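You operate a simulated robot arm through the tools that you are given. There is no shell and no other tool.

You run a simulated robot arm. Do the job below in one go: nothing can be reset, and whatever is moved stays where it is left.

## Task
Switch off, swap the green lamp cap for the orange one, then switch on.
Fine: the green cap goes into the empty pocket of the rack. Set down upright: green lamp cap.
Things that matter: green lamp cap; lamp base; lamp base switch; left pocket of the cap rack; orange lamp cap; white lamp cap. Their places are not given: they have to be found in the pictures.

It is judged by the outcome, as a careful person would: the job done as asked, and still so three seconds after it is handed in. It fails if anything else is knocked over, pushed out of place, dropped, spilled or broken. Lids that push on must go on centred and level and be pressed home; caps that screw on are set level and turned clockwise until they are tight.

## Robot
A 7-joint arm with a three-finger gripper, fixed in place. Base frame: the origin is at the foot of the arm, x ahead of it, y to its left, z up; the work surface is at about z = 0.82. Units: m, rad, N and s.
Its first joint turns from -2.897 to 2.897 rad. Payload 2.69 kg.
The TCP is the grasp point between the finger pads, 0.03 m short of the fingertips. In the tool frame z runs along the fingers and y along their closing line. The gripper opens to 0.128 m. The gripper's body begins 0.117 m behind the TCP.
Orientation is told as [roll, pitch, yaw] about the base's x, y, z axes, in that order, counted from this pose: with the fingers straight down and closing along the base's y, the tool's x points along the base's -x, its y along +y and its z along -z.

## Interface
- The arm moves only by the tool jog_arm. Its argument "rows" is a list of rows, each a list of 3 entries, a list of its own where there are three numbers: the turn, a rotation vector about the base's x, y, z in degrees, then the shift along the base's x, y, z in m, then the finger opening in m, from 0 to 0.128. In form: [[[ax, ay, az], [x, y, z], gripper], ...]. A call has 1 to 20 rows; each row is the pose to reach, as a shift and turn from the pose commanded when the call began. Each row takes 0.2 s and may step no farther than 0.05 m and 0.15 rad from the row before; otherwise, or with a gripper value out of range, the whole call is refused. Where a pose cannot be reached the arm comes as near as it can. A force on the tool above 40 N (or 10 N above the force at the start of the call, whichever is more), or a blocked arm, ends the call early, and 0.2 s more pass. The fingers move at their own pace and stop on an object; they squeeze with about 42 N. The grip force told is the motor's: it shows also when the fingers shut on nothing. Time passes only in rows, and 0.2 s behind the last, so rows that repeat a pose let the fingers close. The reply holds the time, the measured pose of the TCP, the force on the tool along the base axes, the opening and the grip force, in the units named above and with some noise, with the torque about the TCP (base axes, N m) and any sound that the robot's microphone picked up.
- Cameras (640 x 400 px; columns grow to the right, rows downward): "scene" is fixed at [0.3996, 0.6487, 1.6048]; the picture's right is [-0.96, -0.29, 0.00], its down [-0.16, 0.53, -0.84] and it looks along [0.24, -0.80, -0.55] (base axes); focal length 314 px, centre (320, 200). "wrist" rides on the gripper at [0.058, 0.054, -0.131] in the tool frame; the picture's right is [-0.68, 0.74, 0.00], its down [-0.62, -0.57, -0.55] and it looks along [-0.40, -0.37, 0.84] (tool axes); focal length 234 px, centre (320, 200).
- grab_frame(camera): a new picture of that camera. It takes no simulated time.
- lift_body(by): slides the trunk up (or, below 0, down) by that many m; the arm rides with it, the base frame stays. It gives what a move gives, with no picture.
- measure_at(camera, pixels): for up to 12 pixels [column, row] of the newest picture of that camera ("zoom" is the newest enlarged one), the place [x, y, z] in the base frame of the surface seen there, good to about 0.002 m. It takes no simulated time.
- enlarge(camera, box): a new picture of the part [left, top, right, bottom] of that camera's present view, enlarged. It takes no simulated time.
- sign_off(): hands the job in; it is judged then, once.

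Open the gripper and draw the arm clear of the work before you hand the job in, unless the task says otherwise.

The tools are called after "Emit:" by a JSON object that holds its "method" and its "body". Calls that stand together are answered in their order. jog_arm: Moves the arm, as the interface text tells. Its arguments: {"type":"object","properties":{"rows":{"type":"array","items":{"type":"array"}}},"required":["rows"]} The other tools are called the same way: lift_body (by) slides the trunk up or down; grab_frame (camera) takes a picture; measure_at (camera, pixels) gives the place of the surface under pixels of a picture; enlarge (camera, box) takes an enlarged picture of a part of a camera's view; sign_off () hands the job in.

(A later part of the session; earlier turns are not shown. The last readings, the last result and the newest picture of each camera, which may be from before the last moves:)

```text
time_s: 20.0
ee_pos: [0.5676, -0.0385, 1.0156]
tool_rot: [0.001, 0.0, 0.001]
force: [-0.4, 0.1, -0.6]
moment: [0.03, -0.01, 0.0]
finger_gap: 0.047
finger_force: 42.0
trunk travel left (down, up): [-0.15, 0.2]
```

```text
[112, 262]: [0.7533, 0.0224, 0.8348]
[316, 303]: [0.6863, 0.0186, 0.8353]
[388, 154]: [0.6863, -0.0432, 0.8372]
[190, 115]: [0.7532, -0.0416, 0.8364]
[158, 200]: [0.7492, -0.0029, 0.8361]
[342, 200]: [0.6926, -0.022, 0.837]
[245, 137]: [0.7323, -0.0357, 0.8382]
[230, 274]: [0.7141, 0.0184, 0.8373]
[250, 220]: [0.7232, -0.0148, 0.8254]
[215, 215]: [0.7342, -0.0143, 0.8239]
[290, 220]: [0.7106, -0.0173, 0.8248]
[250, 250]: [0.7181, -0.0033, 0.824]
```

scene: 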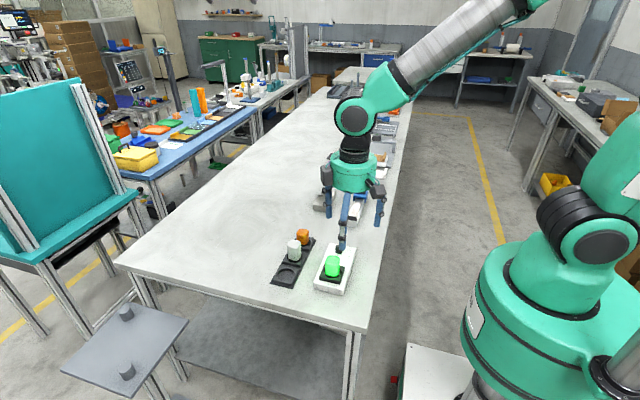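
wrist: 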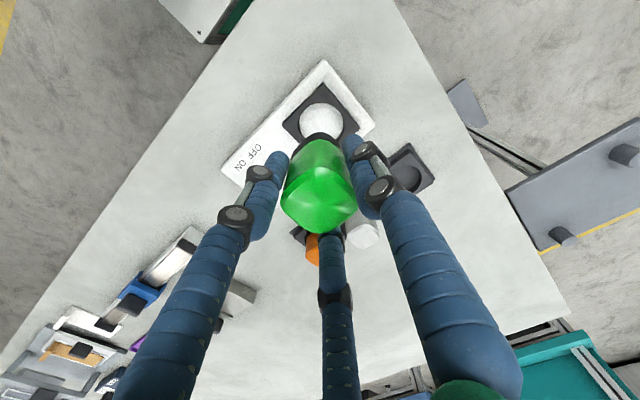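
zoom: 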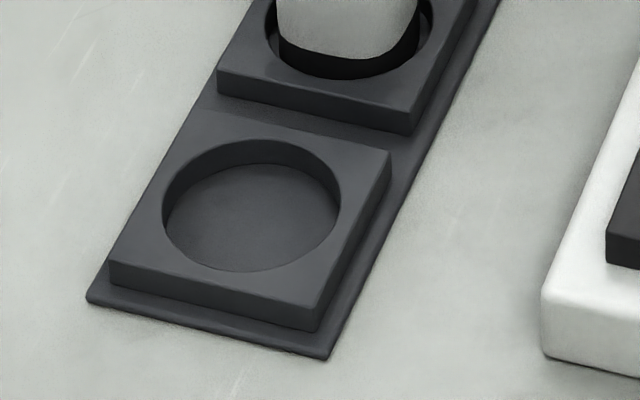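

Pocket centre is about (0.721,−0.011), rim z≈0.837, floor z≈0.8245, hole about 0.056 m wide. I carry the cap over there at height.

Emit:
{"method": "jog_arm", "body": {"rows": [[[0, 0, 0], [0.038, 0.007, 0], 0.02], [[0, 0, 0], [0.076, 0.014, 0], 0.02], [[0, 0, 0], [0.114, 0.021, 0], 0.02], [[0, 0, 0], [0.152, 0.029, 0], 0.02], [[0, 0, 0], [0.152, 0.029, -0.03], 0.02], [[0, 0, 0], [0.152, 0.029, -0.06], 0.02], [[0, 0, 0], [0.152, 0.029, -0.09], 0.02], [[0, 0, 0], [0.152, 0.029, -0.115], 0.02], [[0, 0, 0], [0.152, 0.029, -0.115], 0.02]]}}

Emit:
{"method": "grab_frame", "body": {"camera": "wrist"}}

Emit:
{"method": "enlarge", "body": {"camera": "scene", "box": [255, 220, 345, 300]}}

```text
time_s: 22.0
ee_pos: [0.7212, -0.0091, 0.8985]
tool_rot: [0.0, 0.0, 0.0]
force: [0.1, 0.5, -0.9]
moment: [-0.01, 0.01, -0.01]
finger_gap: 0.0467
finger_force: 42.4
trunk travel left (down, up): [-0.15, 0.2]
```

```text
taken
```

wrist: 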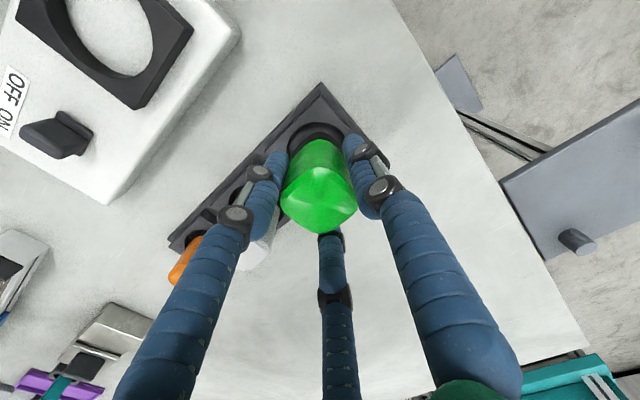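

```text
5.00 times, centred on (300, 260) of scene
```

zoom: 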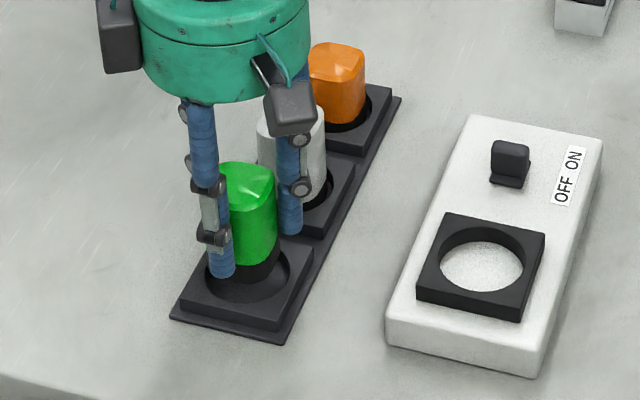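

The cap hangs above the pocket. I check the alignment in a closer view before lowering.

Emit:
{"method": "enlarge", "body": {"camera": "scene", "box": [280, 245, 325, 295]}}

Emit:
{"method": "enlarge", "body": {"camera": "wrist", "box": [270, 80, 380, 190]}}

```text
8.00 times, centred on (302, 270) of scene
```

zoom: 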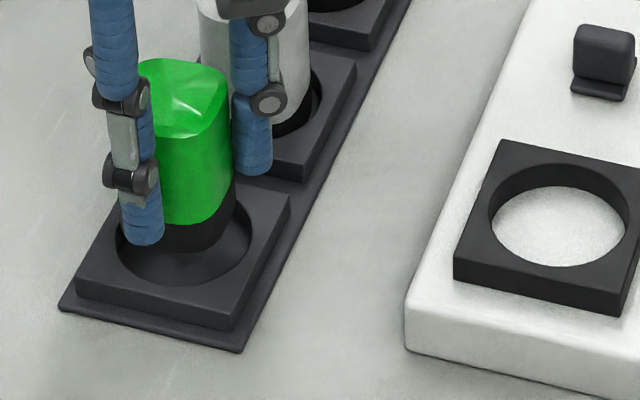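

```text
3.64 times, centred on (325, 135) of wrist
```

zoom: 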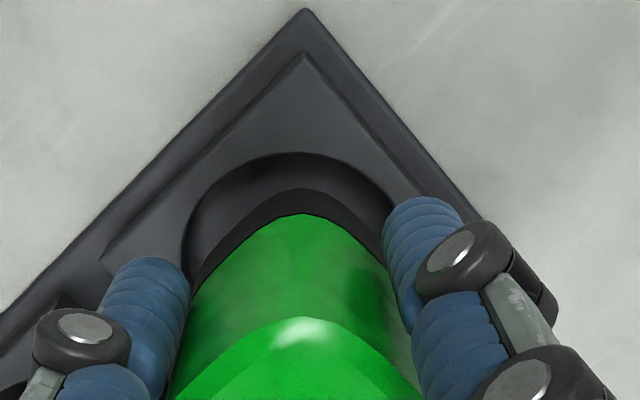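

The view suggests the cap may be a few mm toward −x of the hole's middle. I measure the cap top and rim to check.

Emit:
{"method": "measure_at", "body": {"camera": "wrist", "pixels": [[318, 170], [355, 207], [322, 232], [284, 204], [300, 186], [337, 186], [303, 218], [340, 220]]}}

Emit:
{"method": "measure_at", "body": {"camera": "zoom", "pixels": [[303, 55], [290, 153], [190, 210], [388, 195], [225, 175], [350, 168], [300, 215]]}}

```text
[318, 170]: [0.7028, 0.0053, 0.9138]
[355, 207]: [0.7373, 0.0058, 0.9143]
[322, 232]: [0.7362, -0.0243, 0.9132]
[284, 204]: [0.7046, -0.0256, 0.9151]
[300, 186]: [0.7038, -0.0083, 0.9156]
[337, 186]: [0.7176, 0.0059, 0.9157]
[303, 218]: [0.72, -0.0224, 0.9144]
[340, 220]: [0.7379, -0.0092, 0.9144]
```

```text
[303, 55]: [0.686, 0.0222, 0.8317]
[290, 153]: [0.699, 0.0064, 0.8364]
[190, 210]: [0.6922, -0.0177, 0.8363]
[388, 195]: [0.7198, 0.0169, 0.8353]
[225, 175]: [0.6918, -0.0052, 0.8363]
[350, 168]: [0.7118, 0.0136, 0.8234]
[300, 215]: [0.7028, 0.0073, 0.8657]
```

Cap centre (0.720,−0.010) matches the hole centre (0.7205,−0.0115) within 1.5 mm. I lower it into the pocket, slowly at the end.

Emit:
{"method": "jog_arm", "body": {"rows": [[[0, 0, 0], [0, -0.001, -0.008], 0.02], [[0, 0, 0], [0, -0.001, -0.016], 0.02], [[0, 0, 0], [0, -0.001, -0.021], 0.02], [[0, 0, 0], [0, -0.001, -0.023], 0.02], [[0, 0, 0], [0, -0.001, -0.0245], 0.02], [[0, 0, 0], [0, -0.001, -0.0245], 0.02]]}}

Emit:
{"method": "enlarge", "body": {"camera": "scene", "box": [280, 245, 325, 295]}}

```text
time_s: 23.4
ee_pos: [0.7201, -0.0104, 0.8758]
tool_rot: [0.0, 0.0, 0.0]
force: [-0.1, 1.1, -1.2]
moment: [-0.02, 0.02, 0.03]
finger_gap: 0.0471
finger_force: 41.8
trunk travel left (down, up): [-0.15, 0.2]
```

```text
8.00 times, centred on (302, 270) of scene
```

zoom: 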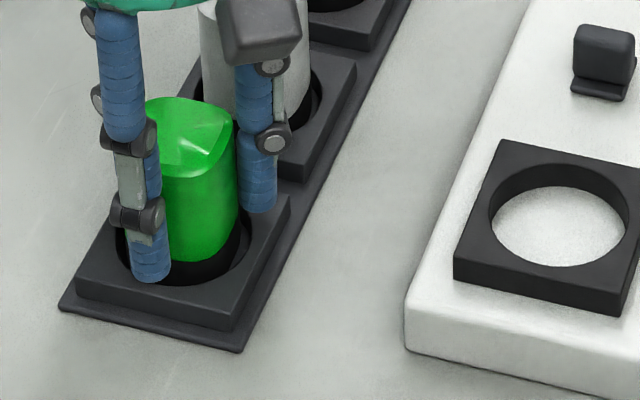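

The collar is inside the pocket, no contact force yet. I go on down in 0.7 mm steps until it touches the floor.

Emit:
{"method": "jog_arm", "body": {"rows": [[[0, 0, 0], [0, 0, -0.0007], 0.02], [[0, 0, 0], [0, 0, -0.0014], 0.02], [[0, 0, 0], [0, 0, -0.0014], 0.02]]}}

```text
time_s: 24.2
ee_pos: [0.7201, -0.0126, 0.8739]
tool_rot: [0.001, 0.0, -0.001]
force: [-0.1, -0.4, -0.2]
moment: [0.0, 0.01, 0.01]
finger_gap: 0.047
finger_force: 41.8
trunk travel left (down, up): [-0.15, 0.2]
```

Still no contact at z≈0.874. I continue down another 1.5 mm in small steps.

Emit:
{"method": "jog_arm", "body": {"rows": [[[0, 0, 0], [0, 0, -0.0006], 0.02], [[0, 0, 0], [0, 0, -0.0012], 0.02], [[0, 0, 0], [0, 0, -0.0012], 0.02]]}}

```text
time_s: 25.0
ee_pos: [0.7216, -0.0119, 0.8735]
tool_rot: [-0.001, 0.0, -0.001]
force: [-0.7, 0.0, -0.4]
moment: [-0.01, 0.02, -0.04]
finger_gap: 0.0469
finger_force: 42.1
trunk travel left (down, up): [-0.15, 0.2]
```

Still little force. I check the cap top height relative to before.

Emit:
{"method": "grab_frame", "body": {"camera": "wrist"}}

Emit:
{"method": "measure_at", "body": {"camera": "wrist", "pixels": [[318, 170], [355, 207], [322, 232], [284, 204], [320, 200]]}}

Emit:
{"method": "enlarge", "body": {"camera": "scene", "box": [280, 245, 325, 295]}}

```text
taken
```

wrist: 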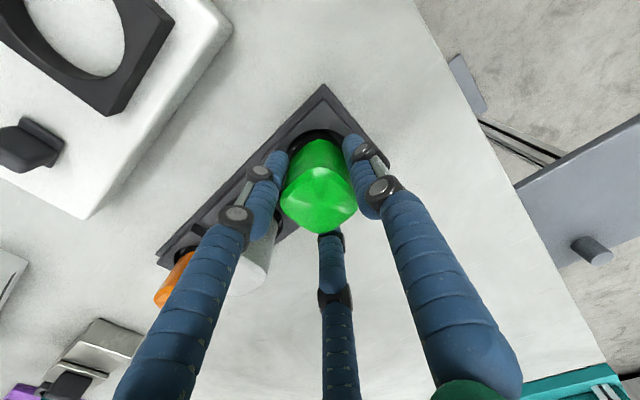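

```text
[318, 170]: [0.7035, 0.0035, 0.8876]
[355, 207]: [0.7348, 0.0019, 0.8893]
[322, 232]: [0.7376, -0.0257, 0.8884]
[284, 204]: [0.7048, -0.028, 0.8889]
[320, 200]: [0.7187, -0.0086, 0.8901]
```

```text
8.00 times, centred on (302, 270) of scene
```

zoom: 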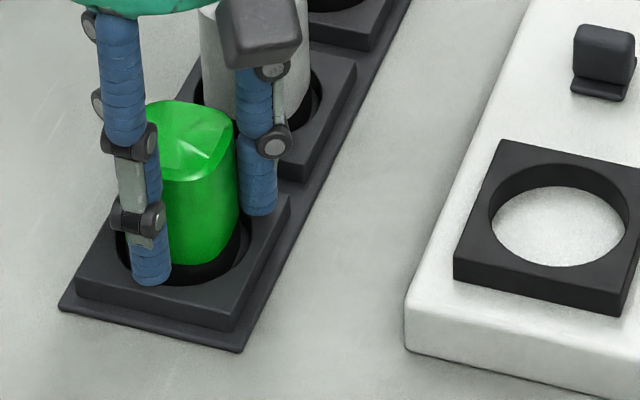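

Cap top is at z≈0.889, so its foot should be about at the floor. I step down further until force shows.

Emit:
{"method": "jog_arm", "body": {"rows": [[[0, 0, 0], [0, 0, -0.0006], 0.02], [[0, 0, 0], [0, 0, -0.0012], 0.02], [[0, 0, 0], [0, 0, -0.0012], 0.02]]}}

```text
time_s: 25.8
ee_pos: [0.7211, -0.011, 0.8737]
tool_rot: [-0.001, -0.001, 0.0]
force: [-2.0, -0.9, 13.5]
moment: [-0.08, 0.19, 0.0]
finger_gap: 0.047
finger_force: 42.2
trunk travel left (down, up): [-0.15, 0.2]
```

Contact with the pocket floor (13.5 N at z≈0.8737). I relax slightly and open the fingers to 0.085.

Emit:
{"method": "jog_arm", "body": {"rows": [[[0, 0, 0], [0, 0, 0.001], 0.02], [[0, 0, 0], [0, 0, 0.001], 0.05], [[0, 0, 0], [0, 0, 0.001], 0.06], [[0, 0, 0], [0, 0, 0.001], 0.075], [[0, 0, 0], [0, 0, 0.001], 0.08], [[0, 0, 0], [0, 0, 0.001], 0.08]]}}

Emit:
{"method": "grab_frame", "body": {"camera": "wrist"}}

Emit:
{"method": "enlarge", "body": {"camera": "scene", "box": [280, 245, 325, 295]}}

```text
time_s: 27.2
ee_pos: [0.7202, -0.0111, 0.8735]
tool_rot: [0.001, 0.0, 0.001]
force: [-0.6, -0.5, 0.6]
moment: [0.02, -0.02, -0.05]
finger_gap: 0.0799
finger_force: 0.1
trunk travel left (down, up): [-0.15, 0.2]
```

```text
taken
```

wrist: 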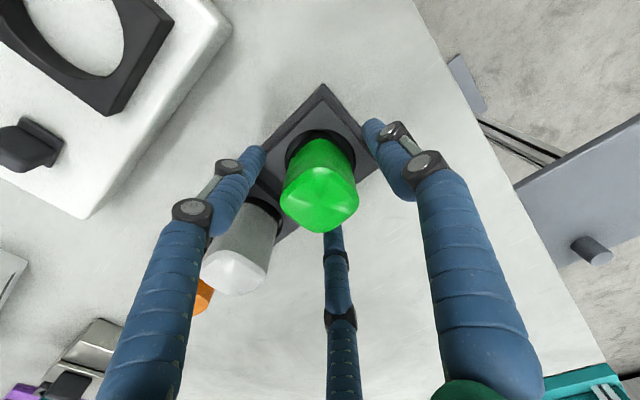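

```text
8.00 times, centred on (302, 270) of scene
```

zoom: 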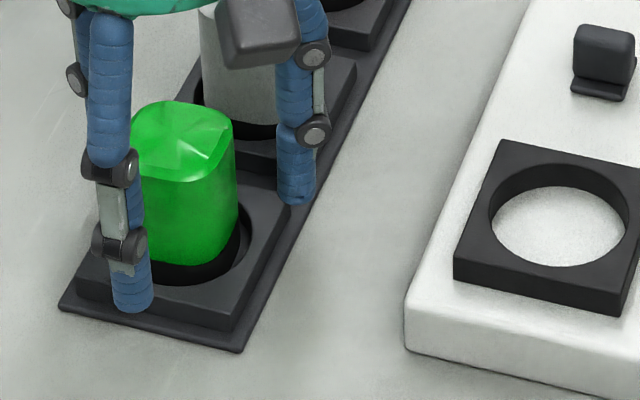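

The green cap stands upright in the pocket, fingers clear. I raise straight up.

Emit:
{"method": "jog_arm", "body": {"rows": [[[0, 0, 0], [0, 0, 0.015], 0.08], [[0, 0, 0], [0, 0, 0.04], 0.08], [[0, 0, 0], [0, 0, 0.08], 0.08], [[0, 0, 0], [0, 0, 0.12], 0.08], [[0, 0, 0], [0, 0, 0.145], 0.08], [[0, 0, 0], [0, 0, 0.145], 0.08]]}}

Emit:
{"method": "grab_frame", "body": {"camera": "wrist"}}

Emit:
{"method": "enlarge", "body": {"camera": "scene", "box": [265, 215, 365, 300]}}

```text
time_s: 28.6
ee_pos: [0.7208, -0.0139, 1.0202]
tool_rot: [0.002, 0.0, 0.001]
force: [-0.9, -0.1, -0.7]
moment: [0.01, -0.04, 0.03]
finger_gap: 0.0803
finger_force: 0.0
trunk travel left (down, up): [-0.15, 0.2]
```

```text
taken
```

wrist: 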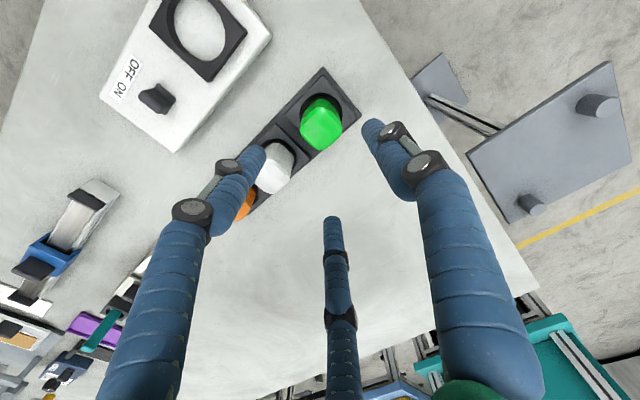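

```text
4.71 times, centred on (315, 258) of scene
```

zoom: 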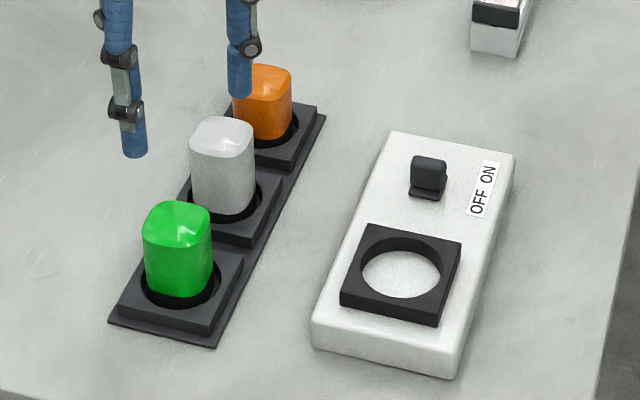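

Green is set down and everything else is unmoved. Next I move above the orange cap (rack's far pocket) to measure it.

Emit:
{"method": "jog_arm", "body": {"rows": [[[0, 0, 0], [0, -0.04, 0], 0.08], [[0, 0, 0], [0, -0.08, 0], 0.08], [[0, 0, 0], [0, -0.12, 0], 0.08], [[0, 0, 0], [-0.003, -0.155, 0], 0.08], [[0, 0, 0], [-0.003, -0.155, 0], 0.08]]}}

Emit:
{"method": "grab_frame", "body": {"camera": "wrist"}}

Emit:
{"method": "enlarge", "body": {"camera": "wrist", "box": [270, 80, 390, 180]}}

```text
time_s: 29.8
ee_pos: [0.7185, -0.1688, 1.0177]
tool_rot: [-0.001, 0.0, -0.001]
force: [-0.1, -0.6, 0.3]
moment: [0.05, -0.05, 0.0]
finger_gap: 0.08
finger_force: 0.0
trunk travel left (down, up): [-0.15, 0.2]
```

```text
taken
```

wrist: 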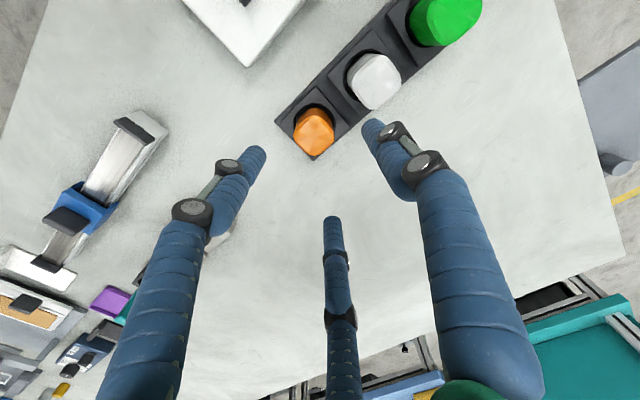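

```text
4.00 times, centred on (330, 130) of wrist
```

zoom: 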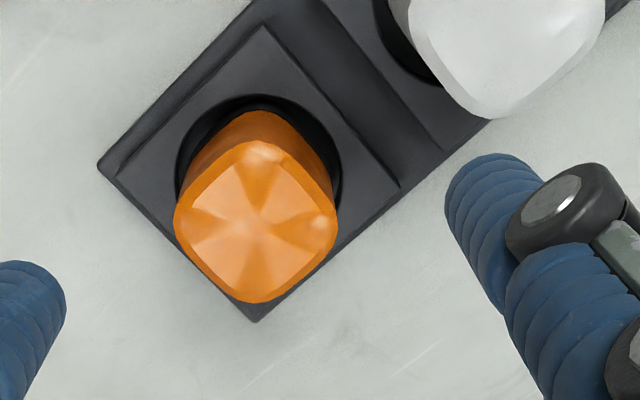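

The orange cap's top is at zoom (256,222), square-aligned like the green. I measure its corners, its block, and the neighbouring white cap.

Emit:
{"method": "measure_at", "body": {"camera": "zoom", "pixels": [[258, 150], [329, 222], [250, 293], [182, 222], [256, 225], [218, 185], [300, 185], [215, 260], [295, 260], [262, 28], [398, 187], [412, 50]]}}

Emit:
{"method": "measure_at", "body": {"camera": "wrist", "pixels": [[375, 82], [352, 78], [375, 57], [400, 82], [371, 106]]}}

```text
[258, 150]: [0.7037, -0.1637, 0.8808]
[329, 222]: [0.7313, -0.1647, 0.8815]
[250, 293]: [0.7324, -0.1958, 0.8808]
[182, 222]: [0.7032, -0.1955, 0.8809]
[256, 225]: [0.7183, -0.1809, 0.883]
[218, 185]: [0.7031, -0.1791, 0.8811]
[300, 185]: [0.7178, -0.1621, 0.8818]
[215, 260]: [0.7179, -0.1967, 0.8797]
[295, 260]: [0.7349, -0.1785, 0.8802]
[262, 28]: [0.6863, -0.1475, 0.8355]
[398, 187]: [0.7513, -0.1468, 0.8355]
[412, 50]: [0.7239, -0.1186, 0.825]
```

```text
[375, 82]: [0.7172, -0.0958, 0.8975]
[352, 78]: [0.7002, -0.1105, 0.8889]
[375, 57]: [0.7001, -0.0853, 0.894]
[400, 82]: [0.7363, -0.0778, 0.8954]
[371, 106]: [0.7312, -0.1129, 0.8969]
```

Orange centre is (0.718,−0.180), top z≈0.882; white's near edge is y≈−0.113, leaving ~48 mm between them. I descend with a limited opening of 0.066 so the +y finger stays clear of the white cap.

Emit:
{"method": "jog_arm", "body": {"rows": [[[0, 0, 0], [0, -0.012, 0], 0.066], [[0, 0, 0], [0, -0.012, -0.04], 0.066], [[0, 0, 0], [0, -0.012, -0.08], 0.066], [[0, 0, 0], [0, -0.012, -0.1], 0.066], [[0, 0, 0], [0, -0.012, -0.1], 0.066]]}}

Emit:
{"method": "grab_frame", "body": {"camera": "wrist"}}

Emit:
{"method": "enlarge", "body": {"camera": "scene", "box": [270, 210, 350, 290]}}

```text
time_s: 31.0
ee_pos: [0.7173, -0.1793, 0.9173]
tool_rot: [0.002, 0.001, -0.001]
force: [0.6, 0.2, -0.2]
moment: [0.0, 0.02, 0.0]
finger_gap: 0.0659
finger_force: 0.0
trunk travel left (down, up): [-0.15, 0.2]
```

```text
taken
```

wrist: 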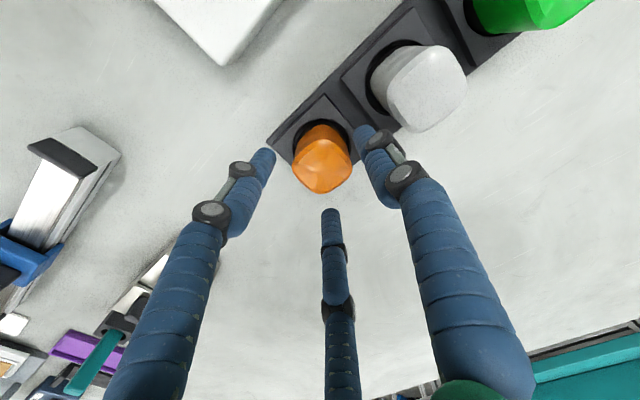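

```text
5.00 times, centred on (310, 250) of scene
```

zoom: 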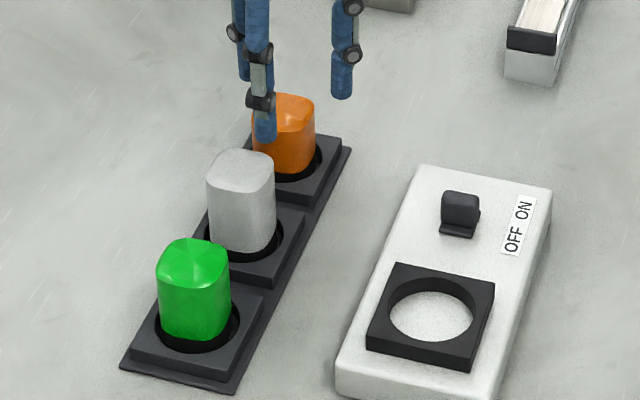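

The thumb tip (wrist (365,140)) is clear of both orange and white. I descend the last 43 mm around the orange cap.

Emit:
{"method": "jog_arm", "body": {"rows": [[[0, 0, 0], [0.0005, -0.0005, -0.012], 0.066], [[0, 0, 0], [0.0005, -0.0005, -0.024], 0.066], [[0, 0, 0], [0.0005, -0.0005, -0.036], 0.066], [[0, 0, 0], [0.0005, -0.0005, -0.0435], 0.066], [[0, 0, 0], [0.0005, -0.0005, -0.0435], 0.066]]}}

Emit:
{"method": "grab_frame", "body": {"camera": "wrist"}}

Emit:
{"method": "enlarge", "body": {"camera": "scene", "box": [270, 210, 350, 290]}}

```text
time_s: 32.2
ee_pos: [0.7176, -0.1784, 0.8749]
tool_rot: [-0.001, 0.0, 0.0]
force: [-0.6, 0.0, -0.2]
moment: [-0.03, 0.04, 0.03]
finger_gap: 0.0661
finger_force: 0.1
trunk travel left (down, up): [-0.15, 0.2]
```

```text
taken
```

wrist: 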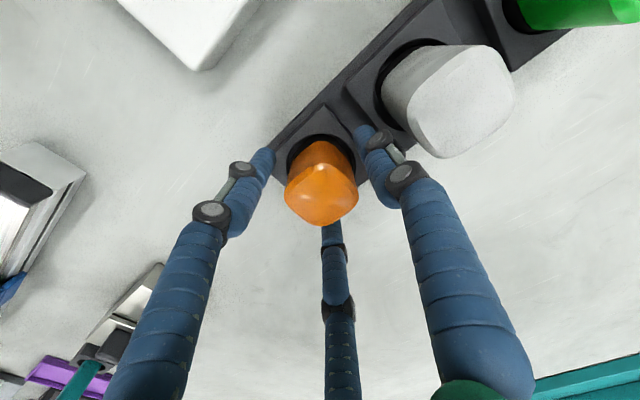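

```text
5.00 times, centred on (310, 250) of scene
```

zoom: 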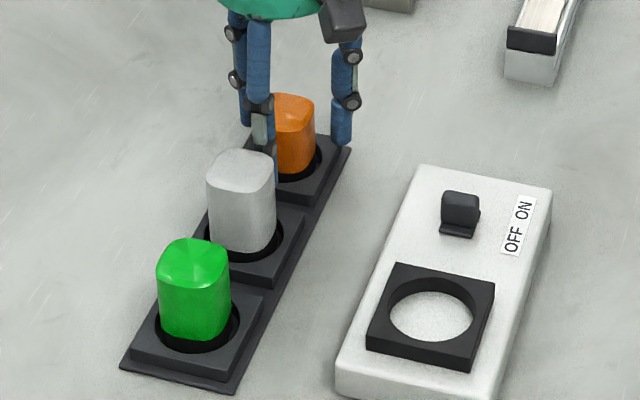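

The fingers surround the orange cap and nothing else has moved. I close on it.

Emit:
{"method": "jog_arm", "body": {"rows": [[[0, 0, 0], [0, 0, 0], 0.055], [[0, 0, 0], [0, 0, 0], 0.048], [[0, 0, 0], [0, 0, 0], 0.04], [[0, 0, 0], [0, 0, 0], 0.03], [[0, 0, 0], [0, 0, 0], 0.02], [[0, 0, 0], [0, 0, 0], 0.02]]}}

Emit:
{"method": "grab_frame", "body": {"camera": "wrist"}}

```text
time_s: 33.6
ee_pos: [0.7177, -0.1792, 0.8735]
tool_rot: [-0.001, 0.0, 0.001]
force: [1.1, -0.2, 1.8]
moment: [-0.01, -0.05, -0.04]
finger_gap: 0.0471
finger_force: 41.5
trunk travel left (down, up): [-0.15, 0.2]
```

```text
taken
```

wrist: 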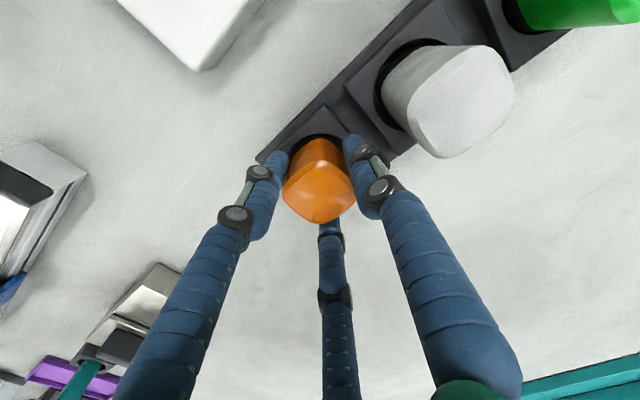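

The orange cap is gripped (gap 0.047, 41.5 N). I lift it straight up, slowly at first.

Emit:
{"method": "jog_arm", "body": {"rows": [[[0, 0, 0], [0, 0, 0.004], 0.02], [[0, 0, 0], [0, 0, 0.012], 0.02], [[0, 0, 0], [0, 0, 0.03], 0.02], [[0, 0, 0], [0, 0, 0.06], 0.02], [[0, 0, 0], [0, 0, 0.1], 0.02], [[0, 0, 0], [0, 0, 0.135], 0.02], [[0, 0, 0], [0, 0, 0.135], 0.02]]}}

Emit:
{"method": "grab_frame", "body": {"camera": "wrist"}}

Emit:
{"method": "enlarge", "body": {"camera": "scene", "box": [265, 180, 365, 300]}}

```text
time_s: 35.2
ee_pos: [0.7192, -0.1812, 1.0081]
tool_rot: [0.0, 0.002, -0.001]
force: [0.0, 0.5, -0.2]
moment: [-0.04, -0.04, -0.01]
finger_gap: 0.047
finger_force: 41.9
trunk travel left (down, up): [-0.15, 0.2]
```

```text
taken
```

wrist: 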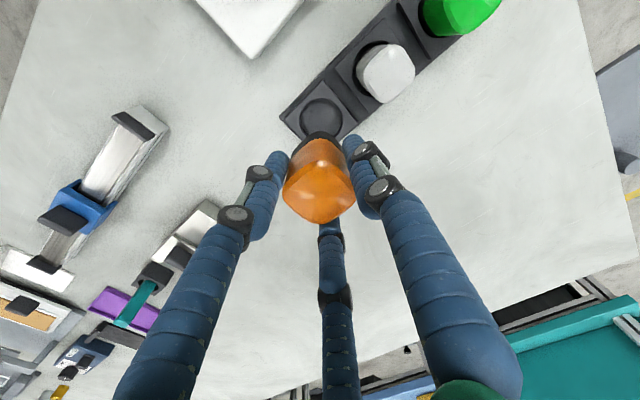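

```text
3.33 times, centred on (315, 240) of scene
```

zoom: 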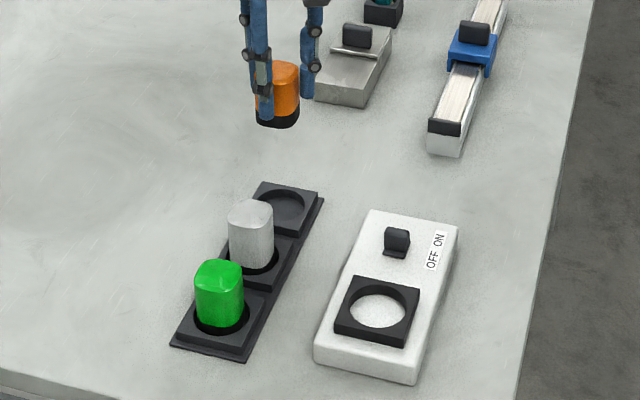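

Orange is lifted cleanly. I measure the empty lamp socket ring in a scene close-up.

Emit:
{"method": "enlarge", "body": {"camera": "scene", "box": [310, 248, 360, 290]}}

```text
9.52 times, centred on (335, 269) of scene
```

zoom: 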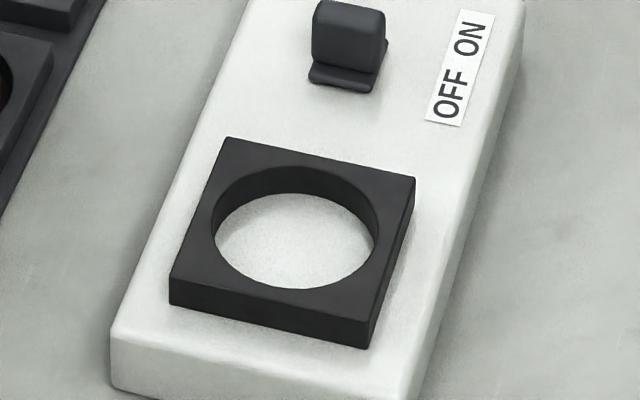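

I measure the ring block's corners, hole rim, and floor.

Emit:
{"method": "measure_at", "body": {"camera": "zoom", "pixels": [[227, 141], [411, 180], [367, 318], [175, 279], [208, 222], [380, 232], [293, 163], [285, 292], [293, 240], [260, 240], [330, 240], [293, 215]]}}

```text
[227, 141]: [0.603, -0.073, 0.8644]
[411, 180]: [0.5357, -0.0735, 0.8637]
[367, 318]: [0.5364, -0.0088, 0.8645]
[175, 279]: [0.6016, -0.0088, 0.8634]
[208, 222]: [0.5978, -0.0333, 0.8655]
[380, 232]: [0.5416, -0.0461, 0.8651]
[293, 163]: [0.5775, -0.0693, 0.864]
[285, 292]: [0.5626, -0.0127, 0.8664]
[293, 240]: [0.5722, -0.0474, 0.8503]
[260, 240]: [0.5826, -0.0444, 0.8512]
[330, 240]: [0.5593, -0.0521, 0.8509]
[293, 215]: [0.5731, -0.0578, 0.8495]
```

Socket centre is (0.569,−0.041), floor z≈0.850. Now I measure the orange cap's top in the wrist view to know its offset from the TCP.

Emit:
{"method": "measure_at", "body": {"camera": "wrist", "pixels": [[319, 162], [352, 196], [320, 219], [287, 194], [302, 177], [337, 178], [303, 208], [338, 210], [320, 192]]}}

Emit:
{"method": "enlarge", "body": {"camera": "wrist", "box": [270, 120, 370, 240]}}

```text
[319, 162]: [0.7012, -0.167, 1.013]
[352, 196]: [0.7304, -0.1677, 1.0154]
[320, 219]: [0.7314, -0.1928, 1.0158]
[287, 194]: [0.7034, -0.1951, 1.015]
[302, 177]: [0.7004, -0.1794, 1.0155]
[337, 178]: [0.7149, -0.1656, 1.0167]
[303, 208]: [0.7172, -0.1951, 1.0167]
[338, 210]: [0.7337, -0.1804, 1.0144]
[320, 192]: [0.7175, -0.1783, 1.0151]
```

```text
3.33 times, centred on (320, 180) of wrist
```

zoom: 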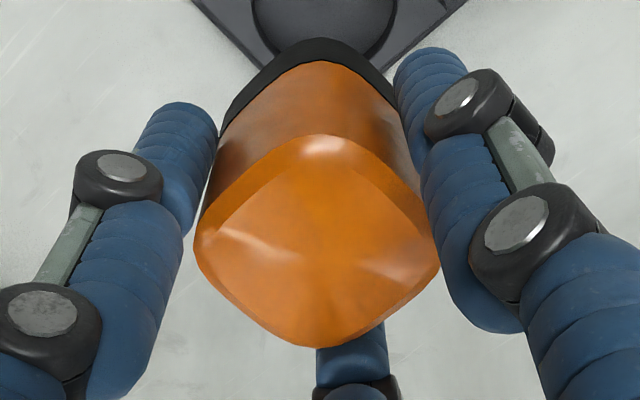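

The orange cap centre is (0.717,−0.180), so I shift (−0.148,+0.139) to bring it over the socket, then lower to about 11 mm above the ring.

Emit:
{"method": "jog_arm", "body": {"rows": [[[0, 0, 0], [-0.03, 0.028, 0], 0.02], [[0, 0, 0], [-0.06, 0.056, 0], 0.02], [[0, 0, 0], [-0.09, 0.084, 0], 0.02], [[0, 0, 0], [-0.12, 0.112, 0], 0.02], [[0, 0, 0], [-0.148, 0.139, 0], 0.02], [[0, 0, 0], [-0.148, 0.139, -0.03], 0.02], [[0, 0, 0], [-0.148, 0.139, -0.06], 0.02], [[0, 0, 0], [-0.148, 0.139, -0.084], 0.02], [[0, 0, 0], [-0.148, 0.139, -0.084], 0.02]]}}

Emit:
{"method": "grab_frame", "body": {"camera": "wrist"}}

Emit:
{"method": "enlarge", "body": {"camera": "scene", "box": [305, 240, 365, 290]}}

```text
time_s: 37.2
ee_pos: [0.5724, -0.0404, 0.9259]
tool_rot: [-0.001, 0.001, 0.0]
force: [0.4, 0.0, -0.3]
moment: [0.0, 0.01, -0.02]
finger_gap: 0.0468
finger_force: 41.8
trunk travel left (down, up): [-0.15, 0.2]
```

```text
taken
```

wrist: 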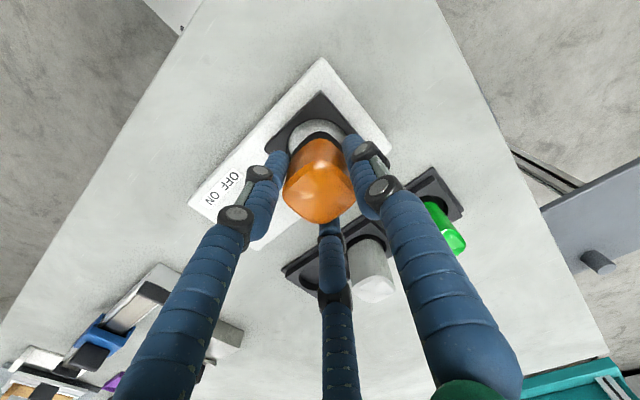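

```text
8.00 times, centred on (335, 265) of scene
```

zoom: 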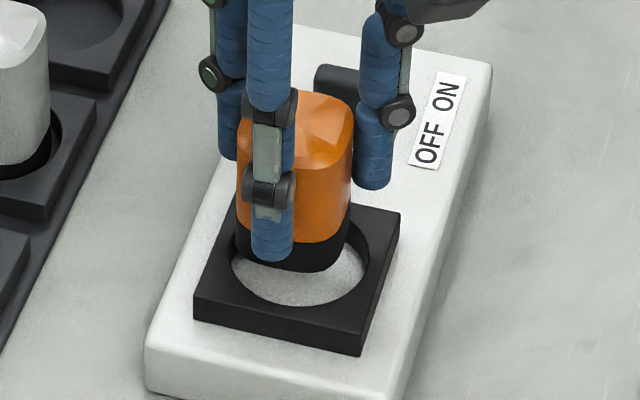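

The cap hangs above the ring. I measure its top centre now against the socket centre (0.569,−0.041).

Emit:
{"method": "measure_at", "body": {"camera": "wrist", "pixels": [[319, 162], [352, 196], [320, 219], [287, 194], [302, 177], [337, 178], [303, 208], [338, 210], [316, 92], [277, 132], [365, 128]]}}

Emit:
{"method": "enlarge", "body": {"camera": "wrist", "box": [260, 70, 380, 230]}}

```text
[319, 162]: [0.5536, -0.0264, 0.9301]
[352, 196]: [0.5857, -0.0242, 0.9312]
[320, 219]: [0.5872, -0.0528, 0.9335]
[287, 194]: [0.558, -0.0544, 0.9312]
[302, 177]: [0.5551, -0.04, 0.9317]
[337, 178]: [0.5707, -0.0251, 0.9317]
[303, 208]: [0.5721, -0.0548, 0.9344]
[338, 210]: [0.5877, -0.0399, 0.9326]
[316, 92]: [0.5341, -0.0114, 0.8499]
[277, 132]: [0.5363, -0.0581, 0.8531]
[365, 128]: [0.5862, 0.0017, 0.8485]
```

```text
2.50 times, centred on (320, 150) of wrist
```

zoom: 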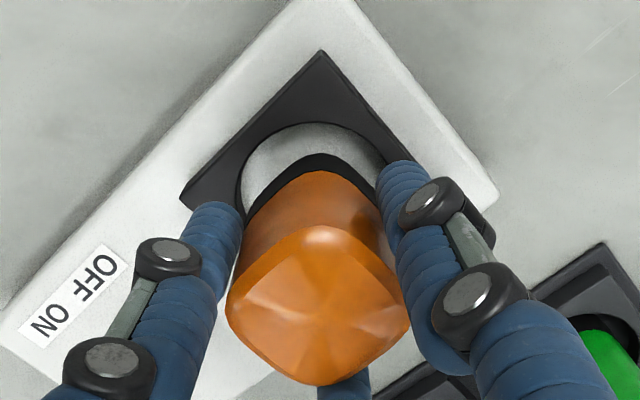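

Cap centre is (0.5712,−0.0397), 2 mm off toward +x. I correct by (−0.0023,−0.0008) and lower it into the ring to just above the floor.

Emit:
{"method": "jog_arm", "body": {"rows": [[[0, 0, 0], [-0.0023, -0.0008, 0], 0.02], [[0, 0, 0], [-0.0023, -0.0008, -0.008], 0.02], [[0, 0, 0], [-0.0023, -0.0008, -0.015], 0.02], [[0, 0, 0], [-0.0023, -0.0008, -0.02], 0.02], [[0, 0, 0], [-0.0023, -0.0008, -0.023], 0.02], [[0, 0, 0], [-0.0023, -0.0008, -0.023], 0.02]]}}

Emit:
{"method": "grab_frame", "body": {"camera": "wrist"}}

Emit:
{"method": "enlarge", "body": {"camera": "scene", "box": [305, 240, 365, 290]}}

```text
time_s: 38.6
ee_pos: [0.5674, -0.041, 0.901]
tool_rot: [0.0, 0.001, -0.001]
force: [0.2, 0.1, -0.7]
moment: [-0.02, -0.03, 0.0]
finger_gap: 0.0471
finger_force: 41.7
trunk travel left (down, up): [-0.15, 0.2]
```

```text
taken
```

wrist: 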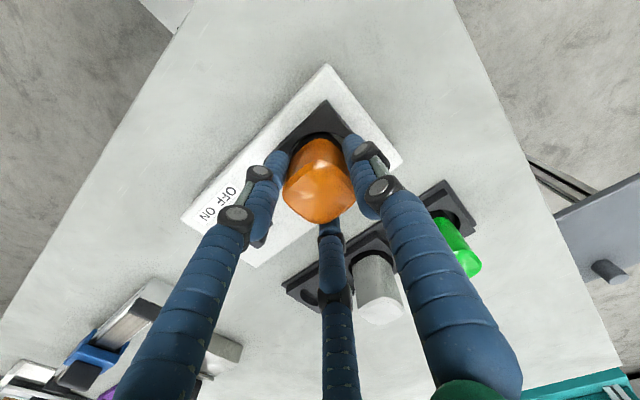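

```text
8.00 times, centred on (335, 265) of scene
```

zoom: 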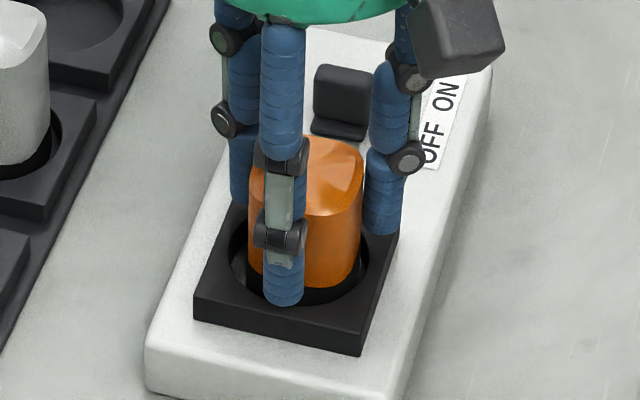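

The cap is inside the ring, centred to ~1 mm. I lower in small steps until the floor takes it.

Emit:
{"method": "jog_arm", "body": {"rows": [[[0, 0, 0], [0, 0, -0.0007], 0.02], [[0, 0, 0], [0, 0, -0.0014], 0.02], [[0, 0, 0], [0, 0, -0.0021], 0.02], [[0, 0, 0], [0, 0, -0.0021], 0.02]]}}

```text
time_s: 39.6
ee_pos: [0.5686, -0.041, 0.9001]
tool_rot: [0.001, -0.003, -0.001]
force: [-3.8, -1.6, 14.9]
moment: [-0.12, 0.28, 0.0]
finger_gap: 0.0469
finger_force: 41.8
trunk travel left (down, up): [-0.15, 0.2]
```

It rests on the socket floor (14.9 N at z≈0.900). I press slightly more to confirm that it is home, then relax.

Emit:
{"method": "jog_arm", "body": {"rows": [[[0, 0, 0], [0, 0, -0.0008], 0.02], [[0, 0, 0], [0, 0, -0.0008], 0.02]]}}

```text
time_s: 40.2
ee_pos: [0.5693, -0.042, 0.9011]
tool_rot: [-0.001, -0.004, 0.002]
force: [-6.3, -0.1, 31.8]
moment: [0.02, 0.42, 0.02]
finger_gap: 0.0468
finger_force: 41.9
trunk travel left (down, up): [-0.15, 0.2]
```

It takes 32 N without sinking, so it is fully seated. I relax back up by ~2 mm of command and open the fingers.

Emit:
{"method": "jog_arm", "body": {"rows": [[[0, 0, 0], [0, 0, 0.001], 0.02], [[0, 0, 0], [0, 0, 0.0019], 0.02], [[0, 0, 0], [0, 0, 0.0019], 0.05], [[0, 0, 0], [0, 0, 0.0019], 0.06], [[0, 0, 0], [0, 0, 0.0019], 0.075], [[0, 0, 0], [0, 0, 0.0019], 0.085], [[0, 0, 0], [0, 0, 0.0019], 0.085]]}}

Emit:
{"method": "grab_frame", "body": {"camera": "wrist"}}

Emit:
{"method": "enlarge", "body": {"camera": "scene", "box": [305, 240, 365, 290]}}

```text
time_s: 41.8
ee_pos: [0.5691, -0.0409, 0.9017]
tool_rot: [0.0, 0.0, -0.001]
force: [0.0, -0.8, 0.1]
moment: [-0.01, 0.02, -0.01]
finger_gap: 0.0851
finger_force: 0.0
trunk travel left (down, up): [-0.15, 0.2]
```

```text
taken
```

wrist: 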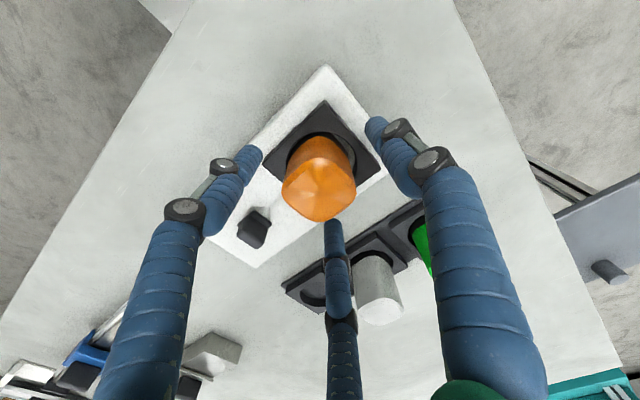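

```text
8.00 times, centred on (335, 265) of scene
```

zoom: 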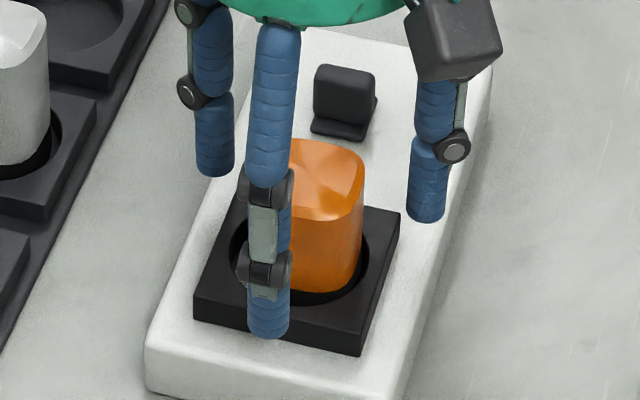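

The fingers are clear and the orange cap stays upright in the ring. I raise straight up and look.

Emit:
{"method": "jog_arm", "body": {"rows": [[[0, 0, 0], [0, 0, 0.015], 0.085], [[0, 0, 0], [0, 0, 0.04], 0.085], [[0, 0, 0], [0, 0, 0.08], 0.085], [[0, 0, 0], [0, 0, 0.12], 0.085], [[0, 0, 0], [0, 0, 0.12], 0.085]]}}

Emit:
{"method": "enlarge", "body": {"camera": "scene", "box": [270, 225, 370, 300]}}

Emit:
{"method": "grab_frame", "body": {"camera": "wrist"}}

```text
time_s: 43.0
ee_pos: [0.568, -0.0418, 1.0192]
tool_rot: [-0.001, -0.001, 0.001]
force: [0.0, -0.3, -0.5]
moment: [-0.01, -0.07, 0.0]
finger_gap: 0.085
finger_force: 0.0
trunk travel left (down, up): [-0.15, 0.2]
```

```text
5.33 times, centred on (320, 262) of scene
```

zoom: 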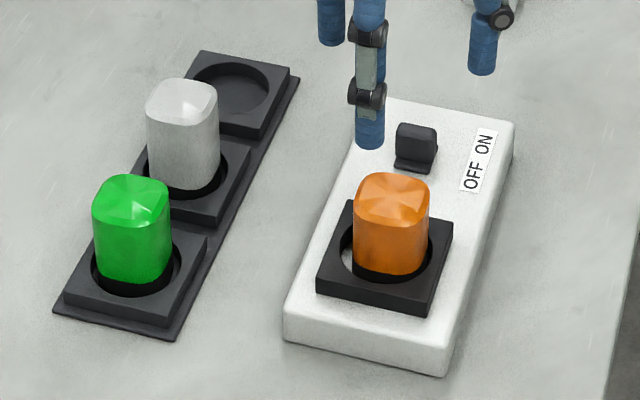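

```text
taken
```

wrist: 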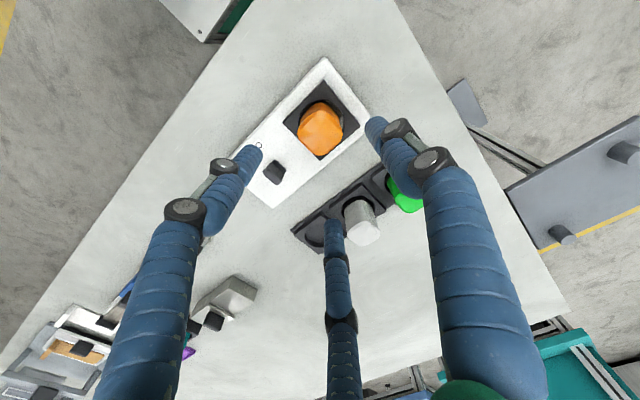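

Green, white and orange all stand upright. I check the orange cap's centring and level with measurements.

Emit:
{"method": "enlarge", "body": {"camera": "wrist", "box": [275, 75, 375, 175]}}

Emit:
{"method": "measure_at", "body": {"camera": "wrist", "pixels": [[320, 106], [339, 127], [319, 152], [301, 130], [320, 130], [310, 118], [331, 117], [309, 142], [330, 140], [275, 170]]}}

```text
4.00 times, centred on (325, 125) of wrist
```

zoom: 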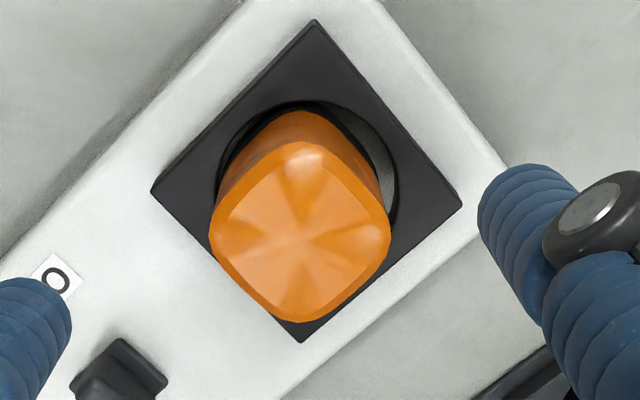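

```text
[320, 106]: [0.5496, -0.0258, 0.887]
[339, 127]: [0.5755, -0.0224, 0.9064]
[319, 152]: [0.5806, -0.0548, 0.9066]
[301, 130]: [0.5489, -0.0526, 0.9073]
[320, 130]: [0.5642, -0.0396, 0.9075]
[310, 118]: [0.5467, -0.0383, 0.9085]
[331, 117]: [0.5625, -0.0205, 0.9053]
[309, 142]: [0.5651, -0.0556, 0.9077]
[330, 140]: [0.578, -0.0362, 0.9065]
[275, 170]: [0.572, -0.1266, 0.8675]
```

I measure the top corners more carefully in this close-up.

Emit:
{"method": "measure_at", "body": {"camera": "zoom", "pixels": [[302, 150], [384, 230], [300, 314], [217, 232], [258, 190], [345, 188], [258, 276], [345, 275], [315, 24], [158, 188], [457, 205], [301, 232]]}}

```text
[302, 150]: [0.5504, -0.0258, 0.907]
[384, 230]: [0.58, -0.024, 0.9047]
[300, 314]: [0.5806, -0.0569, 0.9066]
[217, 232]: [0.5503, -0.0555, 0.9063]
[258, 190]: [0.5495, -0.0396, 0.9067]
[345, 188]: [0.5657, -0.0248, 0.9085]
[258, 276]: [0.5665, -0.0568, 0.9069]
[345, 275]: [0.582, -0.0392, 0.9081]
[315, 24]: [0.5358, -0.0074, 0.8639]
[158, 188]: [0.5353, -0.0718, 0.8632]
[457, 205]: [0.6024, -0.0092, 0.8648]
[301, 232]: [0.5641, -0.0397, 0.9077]
```

The ring centre is (0.569,−0.040) but the orange cap's centre is (0.5656,−0.0403), about 3 mm off toward −x. I go back down around it to re-centre it.

Emit:
{"method": "jog_arm", "body": {"rows": [[[0, 0, 0], [0.001, 0.0005, -0.04], 0.085], [[0, 0, 0], [0.001, 0.0005, -0.08], 0.085], [[0, 0, 0], [0.001, 0.0005, -0.105], 0.085], [[0, 0, 0], [0.001, 0.0005, -0.119], 0.085], [[0, 0, 0], [0.001, 0.0005, -0.119], 0.085]]}}

Emit:
{"method": "jog_arm", "body": {"rows": [[[0, 0, 0], [0, 0, 0], 0.07], [[0, 0, 0], [0, 0, 0], 0.06], [[0, 0, 0], [0, 0, 0], 0.055], [[0, 0, 0], [0, 0, 0], 0.052], [[0, 0, 0], [0, 0, 0], 0.05], [[0, 0, 0], [0, 0, 0], 0.048], [[0, 0, 0], [0, 0, 0], 0.046], [[0, 0, 0], [0, 0, 0], 0.046]]}}

Emit:
{"method": "grab_frame", "body": {"camera": "wrist"}}

Emit:
{"method": "enlarge", "body": {"camera": "wrist", "box": [260, 80, 380, 240]}}

```text
time_s: 44.2
ee_pos: [0.5701, -0.0404, 0.9006]
tool_rot: [0.002, 0.0, 0.0]
force: [0.2, 1.0, 0.1]
moment: [-0.02, 0.0, 0.01]
finger_gap: 0.0852
finger_force: 0.0
trunk travel left (down, up): [-0.15, 0.2]
```

```text
time_s: 46.0
ee_pos: [0.5702, -0.0406, 0.9014]
tool_rot: [0.001, -0.001, 0.0]
force: [0.0, 0.3, 1.2]
moment: [-0.02, 0.03, 0.02]
finger_gap: 0.0476
finger_force: 41.4
trunk travel left (down, up): [-0.15, 0.2]
```

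```text
taken
```

wrist: 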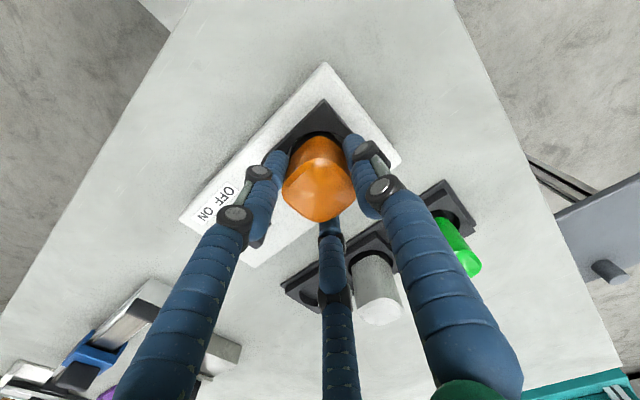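

```text
2.50 times, centred on (320, 160) of wrist
```

zoom: 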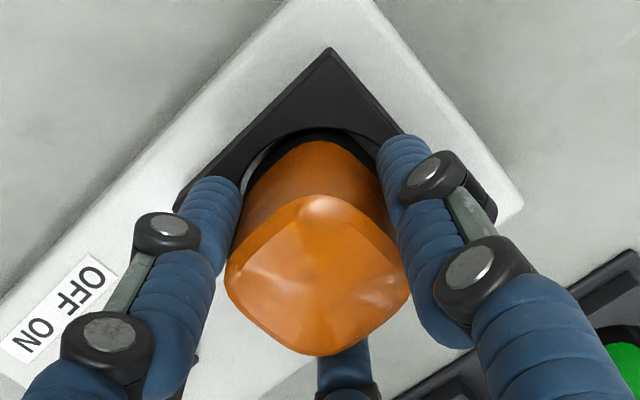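

The fingers have drawn the cap to their centre. I measure the cap top again.

Emit:
{"method": "measure_at", "body": {"camera": "zoom", "pixels": [[320, 203], [403, 275], [318, 348], [231, 272], [272, 235], [365, 235], [272, 315], [365, 315], [330, 50], [320, 275]]}}

```text
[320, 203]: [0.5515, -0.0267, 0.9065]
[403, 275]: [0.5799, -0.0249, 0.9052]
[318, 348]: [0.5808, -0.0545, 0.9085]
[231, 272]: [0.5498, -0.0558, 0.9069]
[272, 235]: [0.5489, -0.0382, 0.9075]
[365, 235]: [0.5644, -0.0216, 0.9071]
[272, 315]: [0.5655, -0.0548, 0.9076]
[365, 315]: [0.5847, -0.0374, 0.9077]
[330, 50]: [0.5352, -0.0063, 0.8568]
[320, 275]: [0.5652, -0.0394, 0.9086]
```

The cap is still at x≈0.5657 inside the grip, so the fingers stop individually on it. I lift it 4 mm, shift +0.0035 in x, and measure again.

Emit:
{"method": "jog_arm", "body": {"rows": [[[0, 0, 0], [0, 0, 0.002], 0.02], [[0, 0, 0], [0, 0, 0.004], 0.02], [[0, 0, 0], [0.0018, -0.0005, 0.004], 0.02], [[0, 0, 0], [0.0035, -0.001, 0.004], 0.02], [[0, 0, 0], [0.0035, -0.001, 0.004], 0.02]]}}

Emit:
{"method": "enlarge", "body": {"camera": "wrist", "box": [260, 80, 380, 240]}}

Emit:
{"method": "measure_at", "body": {"camera": "zoom", "pixels": [[320, 203], [403, 275], [318, 348], [231, 272], [272, 235], [365, 235], [272, 315], [365, 315], [330, 50], [320, 275]]}}

```text
time_s: 47.2
ee_pos: [0.5735, -0.0422, 0.9051]
tool_rot: [0.001, 0.0, -0.001]
force: [0.4, -0.3, -0.9]
moment: [0.01, 0.0, 0.03]
finger_gap: 0.0472
finger_force: 41.9
trunk travel left (down, up): [-0.15, 0.2]
```

```text
2.50 times, centred on (320, 160) of wrist
```

zoom: 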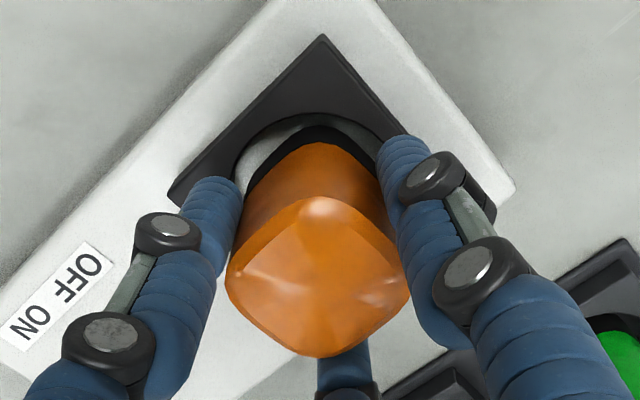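

```text
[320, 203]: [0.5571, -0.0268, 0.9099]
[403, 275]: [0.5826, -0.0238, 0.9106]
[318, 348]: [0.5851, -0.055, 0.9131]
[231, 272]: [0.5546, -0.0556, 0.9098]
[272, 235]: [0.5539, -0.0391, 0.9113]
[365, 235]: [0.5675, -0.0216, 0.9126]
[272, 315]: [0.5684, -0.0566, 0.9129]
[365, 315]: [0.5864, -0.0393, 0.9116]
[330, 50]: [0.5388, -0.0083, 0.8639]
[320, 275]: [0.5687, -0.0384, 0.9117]
```

Now the cap centre reads (0.5694,−0.0398), matching the ring. I cross-check from the scene camera.

Emit:
{"method": "enlarge", "body": {"camera": "scene", "box": [317, 250, 357, 285]}}

```text
11.43 times, centred on (337, 268) of scene
```

zoom: 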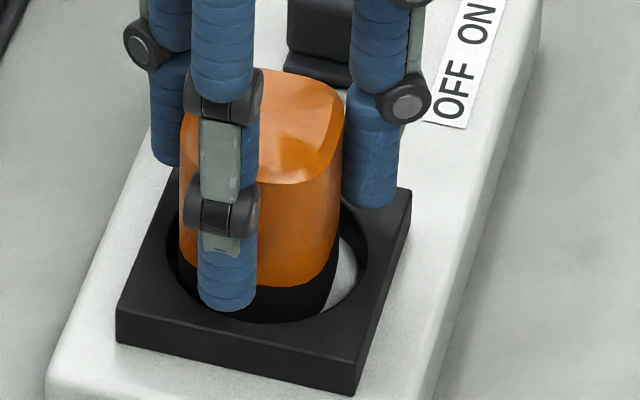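

Cap centre is within ~1 mm of the hole's centre (zoom x 261 vs 265). I nudge −0.0007 in x and lower gently back to the floor.

Emit:
{"method": "jog_arm", "body": {"rows": [[[0, 0, 0], [-0.0007, 0, -0.001], 0.02], [[0, 0, 0], [-0.0007, 0, -0.002], 0.02], [[0, 0, 0], [-0.0007, 0, -0.003], 0.02], [[0, 0, 0], [-0.0007, 0, -0.004], 0.02], [[0, 0, 0], [-0.0007, 0, -0.0045], 0.02], [[0, 0, 0], [-0.0007, 0, -0.0045], 0.02]]}}

Emit:
{"method": "enlarge", "body": {"camera": "scene", "box": [317, 250, 357, 285]}}

```text
time_s: 48.6
ee_pos: [0.5714, -0.041, 0.9017]
tool_rot: [0.0, -0.001, 0.001]
force: [-1.5, 0.2, -0.4]
moment: [0.0, 0.01, 0.01]
finger_gap: 0.0471
finger_force: 41.5
trunk travel left (down, up): [-0.15, 0.2]
```

```text
11.43 times, centred on (337, 268) of scene
```

zoom: 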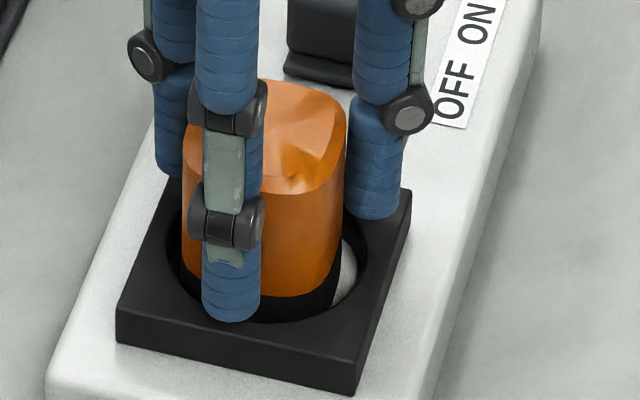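

Cap centre is now at zoom x≈265, equal to the hole's centre. I lower in 0.5 mm steps to gentle contact.

Emit:
{"method": "jog_arm", "body": {"rows": [[[0, 0, 0], [0, 0, -0.0005], 0.02], [[0, 0, 0], [0, 0, -0.001], 0.02], [[0, 0, 0], [0, 0, -0.001], 0.02]]}}

```text
time_s: 49.4
ee_pos: [0.5723, -0.0425, 0.9018]
tool_rot: [0.0, 0.0, 0.0]
force: [-3.0, 1.1, 7.0]
moment: [0.06, 0.14, -0.04]
finger_gap: 0.0466
finger_force: 42.0
trunk travel left (down, up): [-0.15, 0.2]
```

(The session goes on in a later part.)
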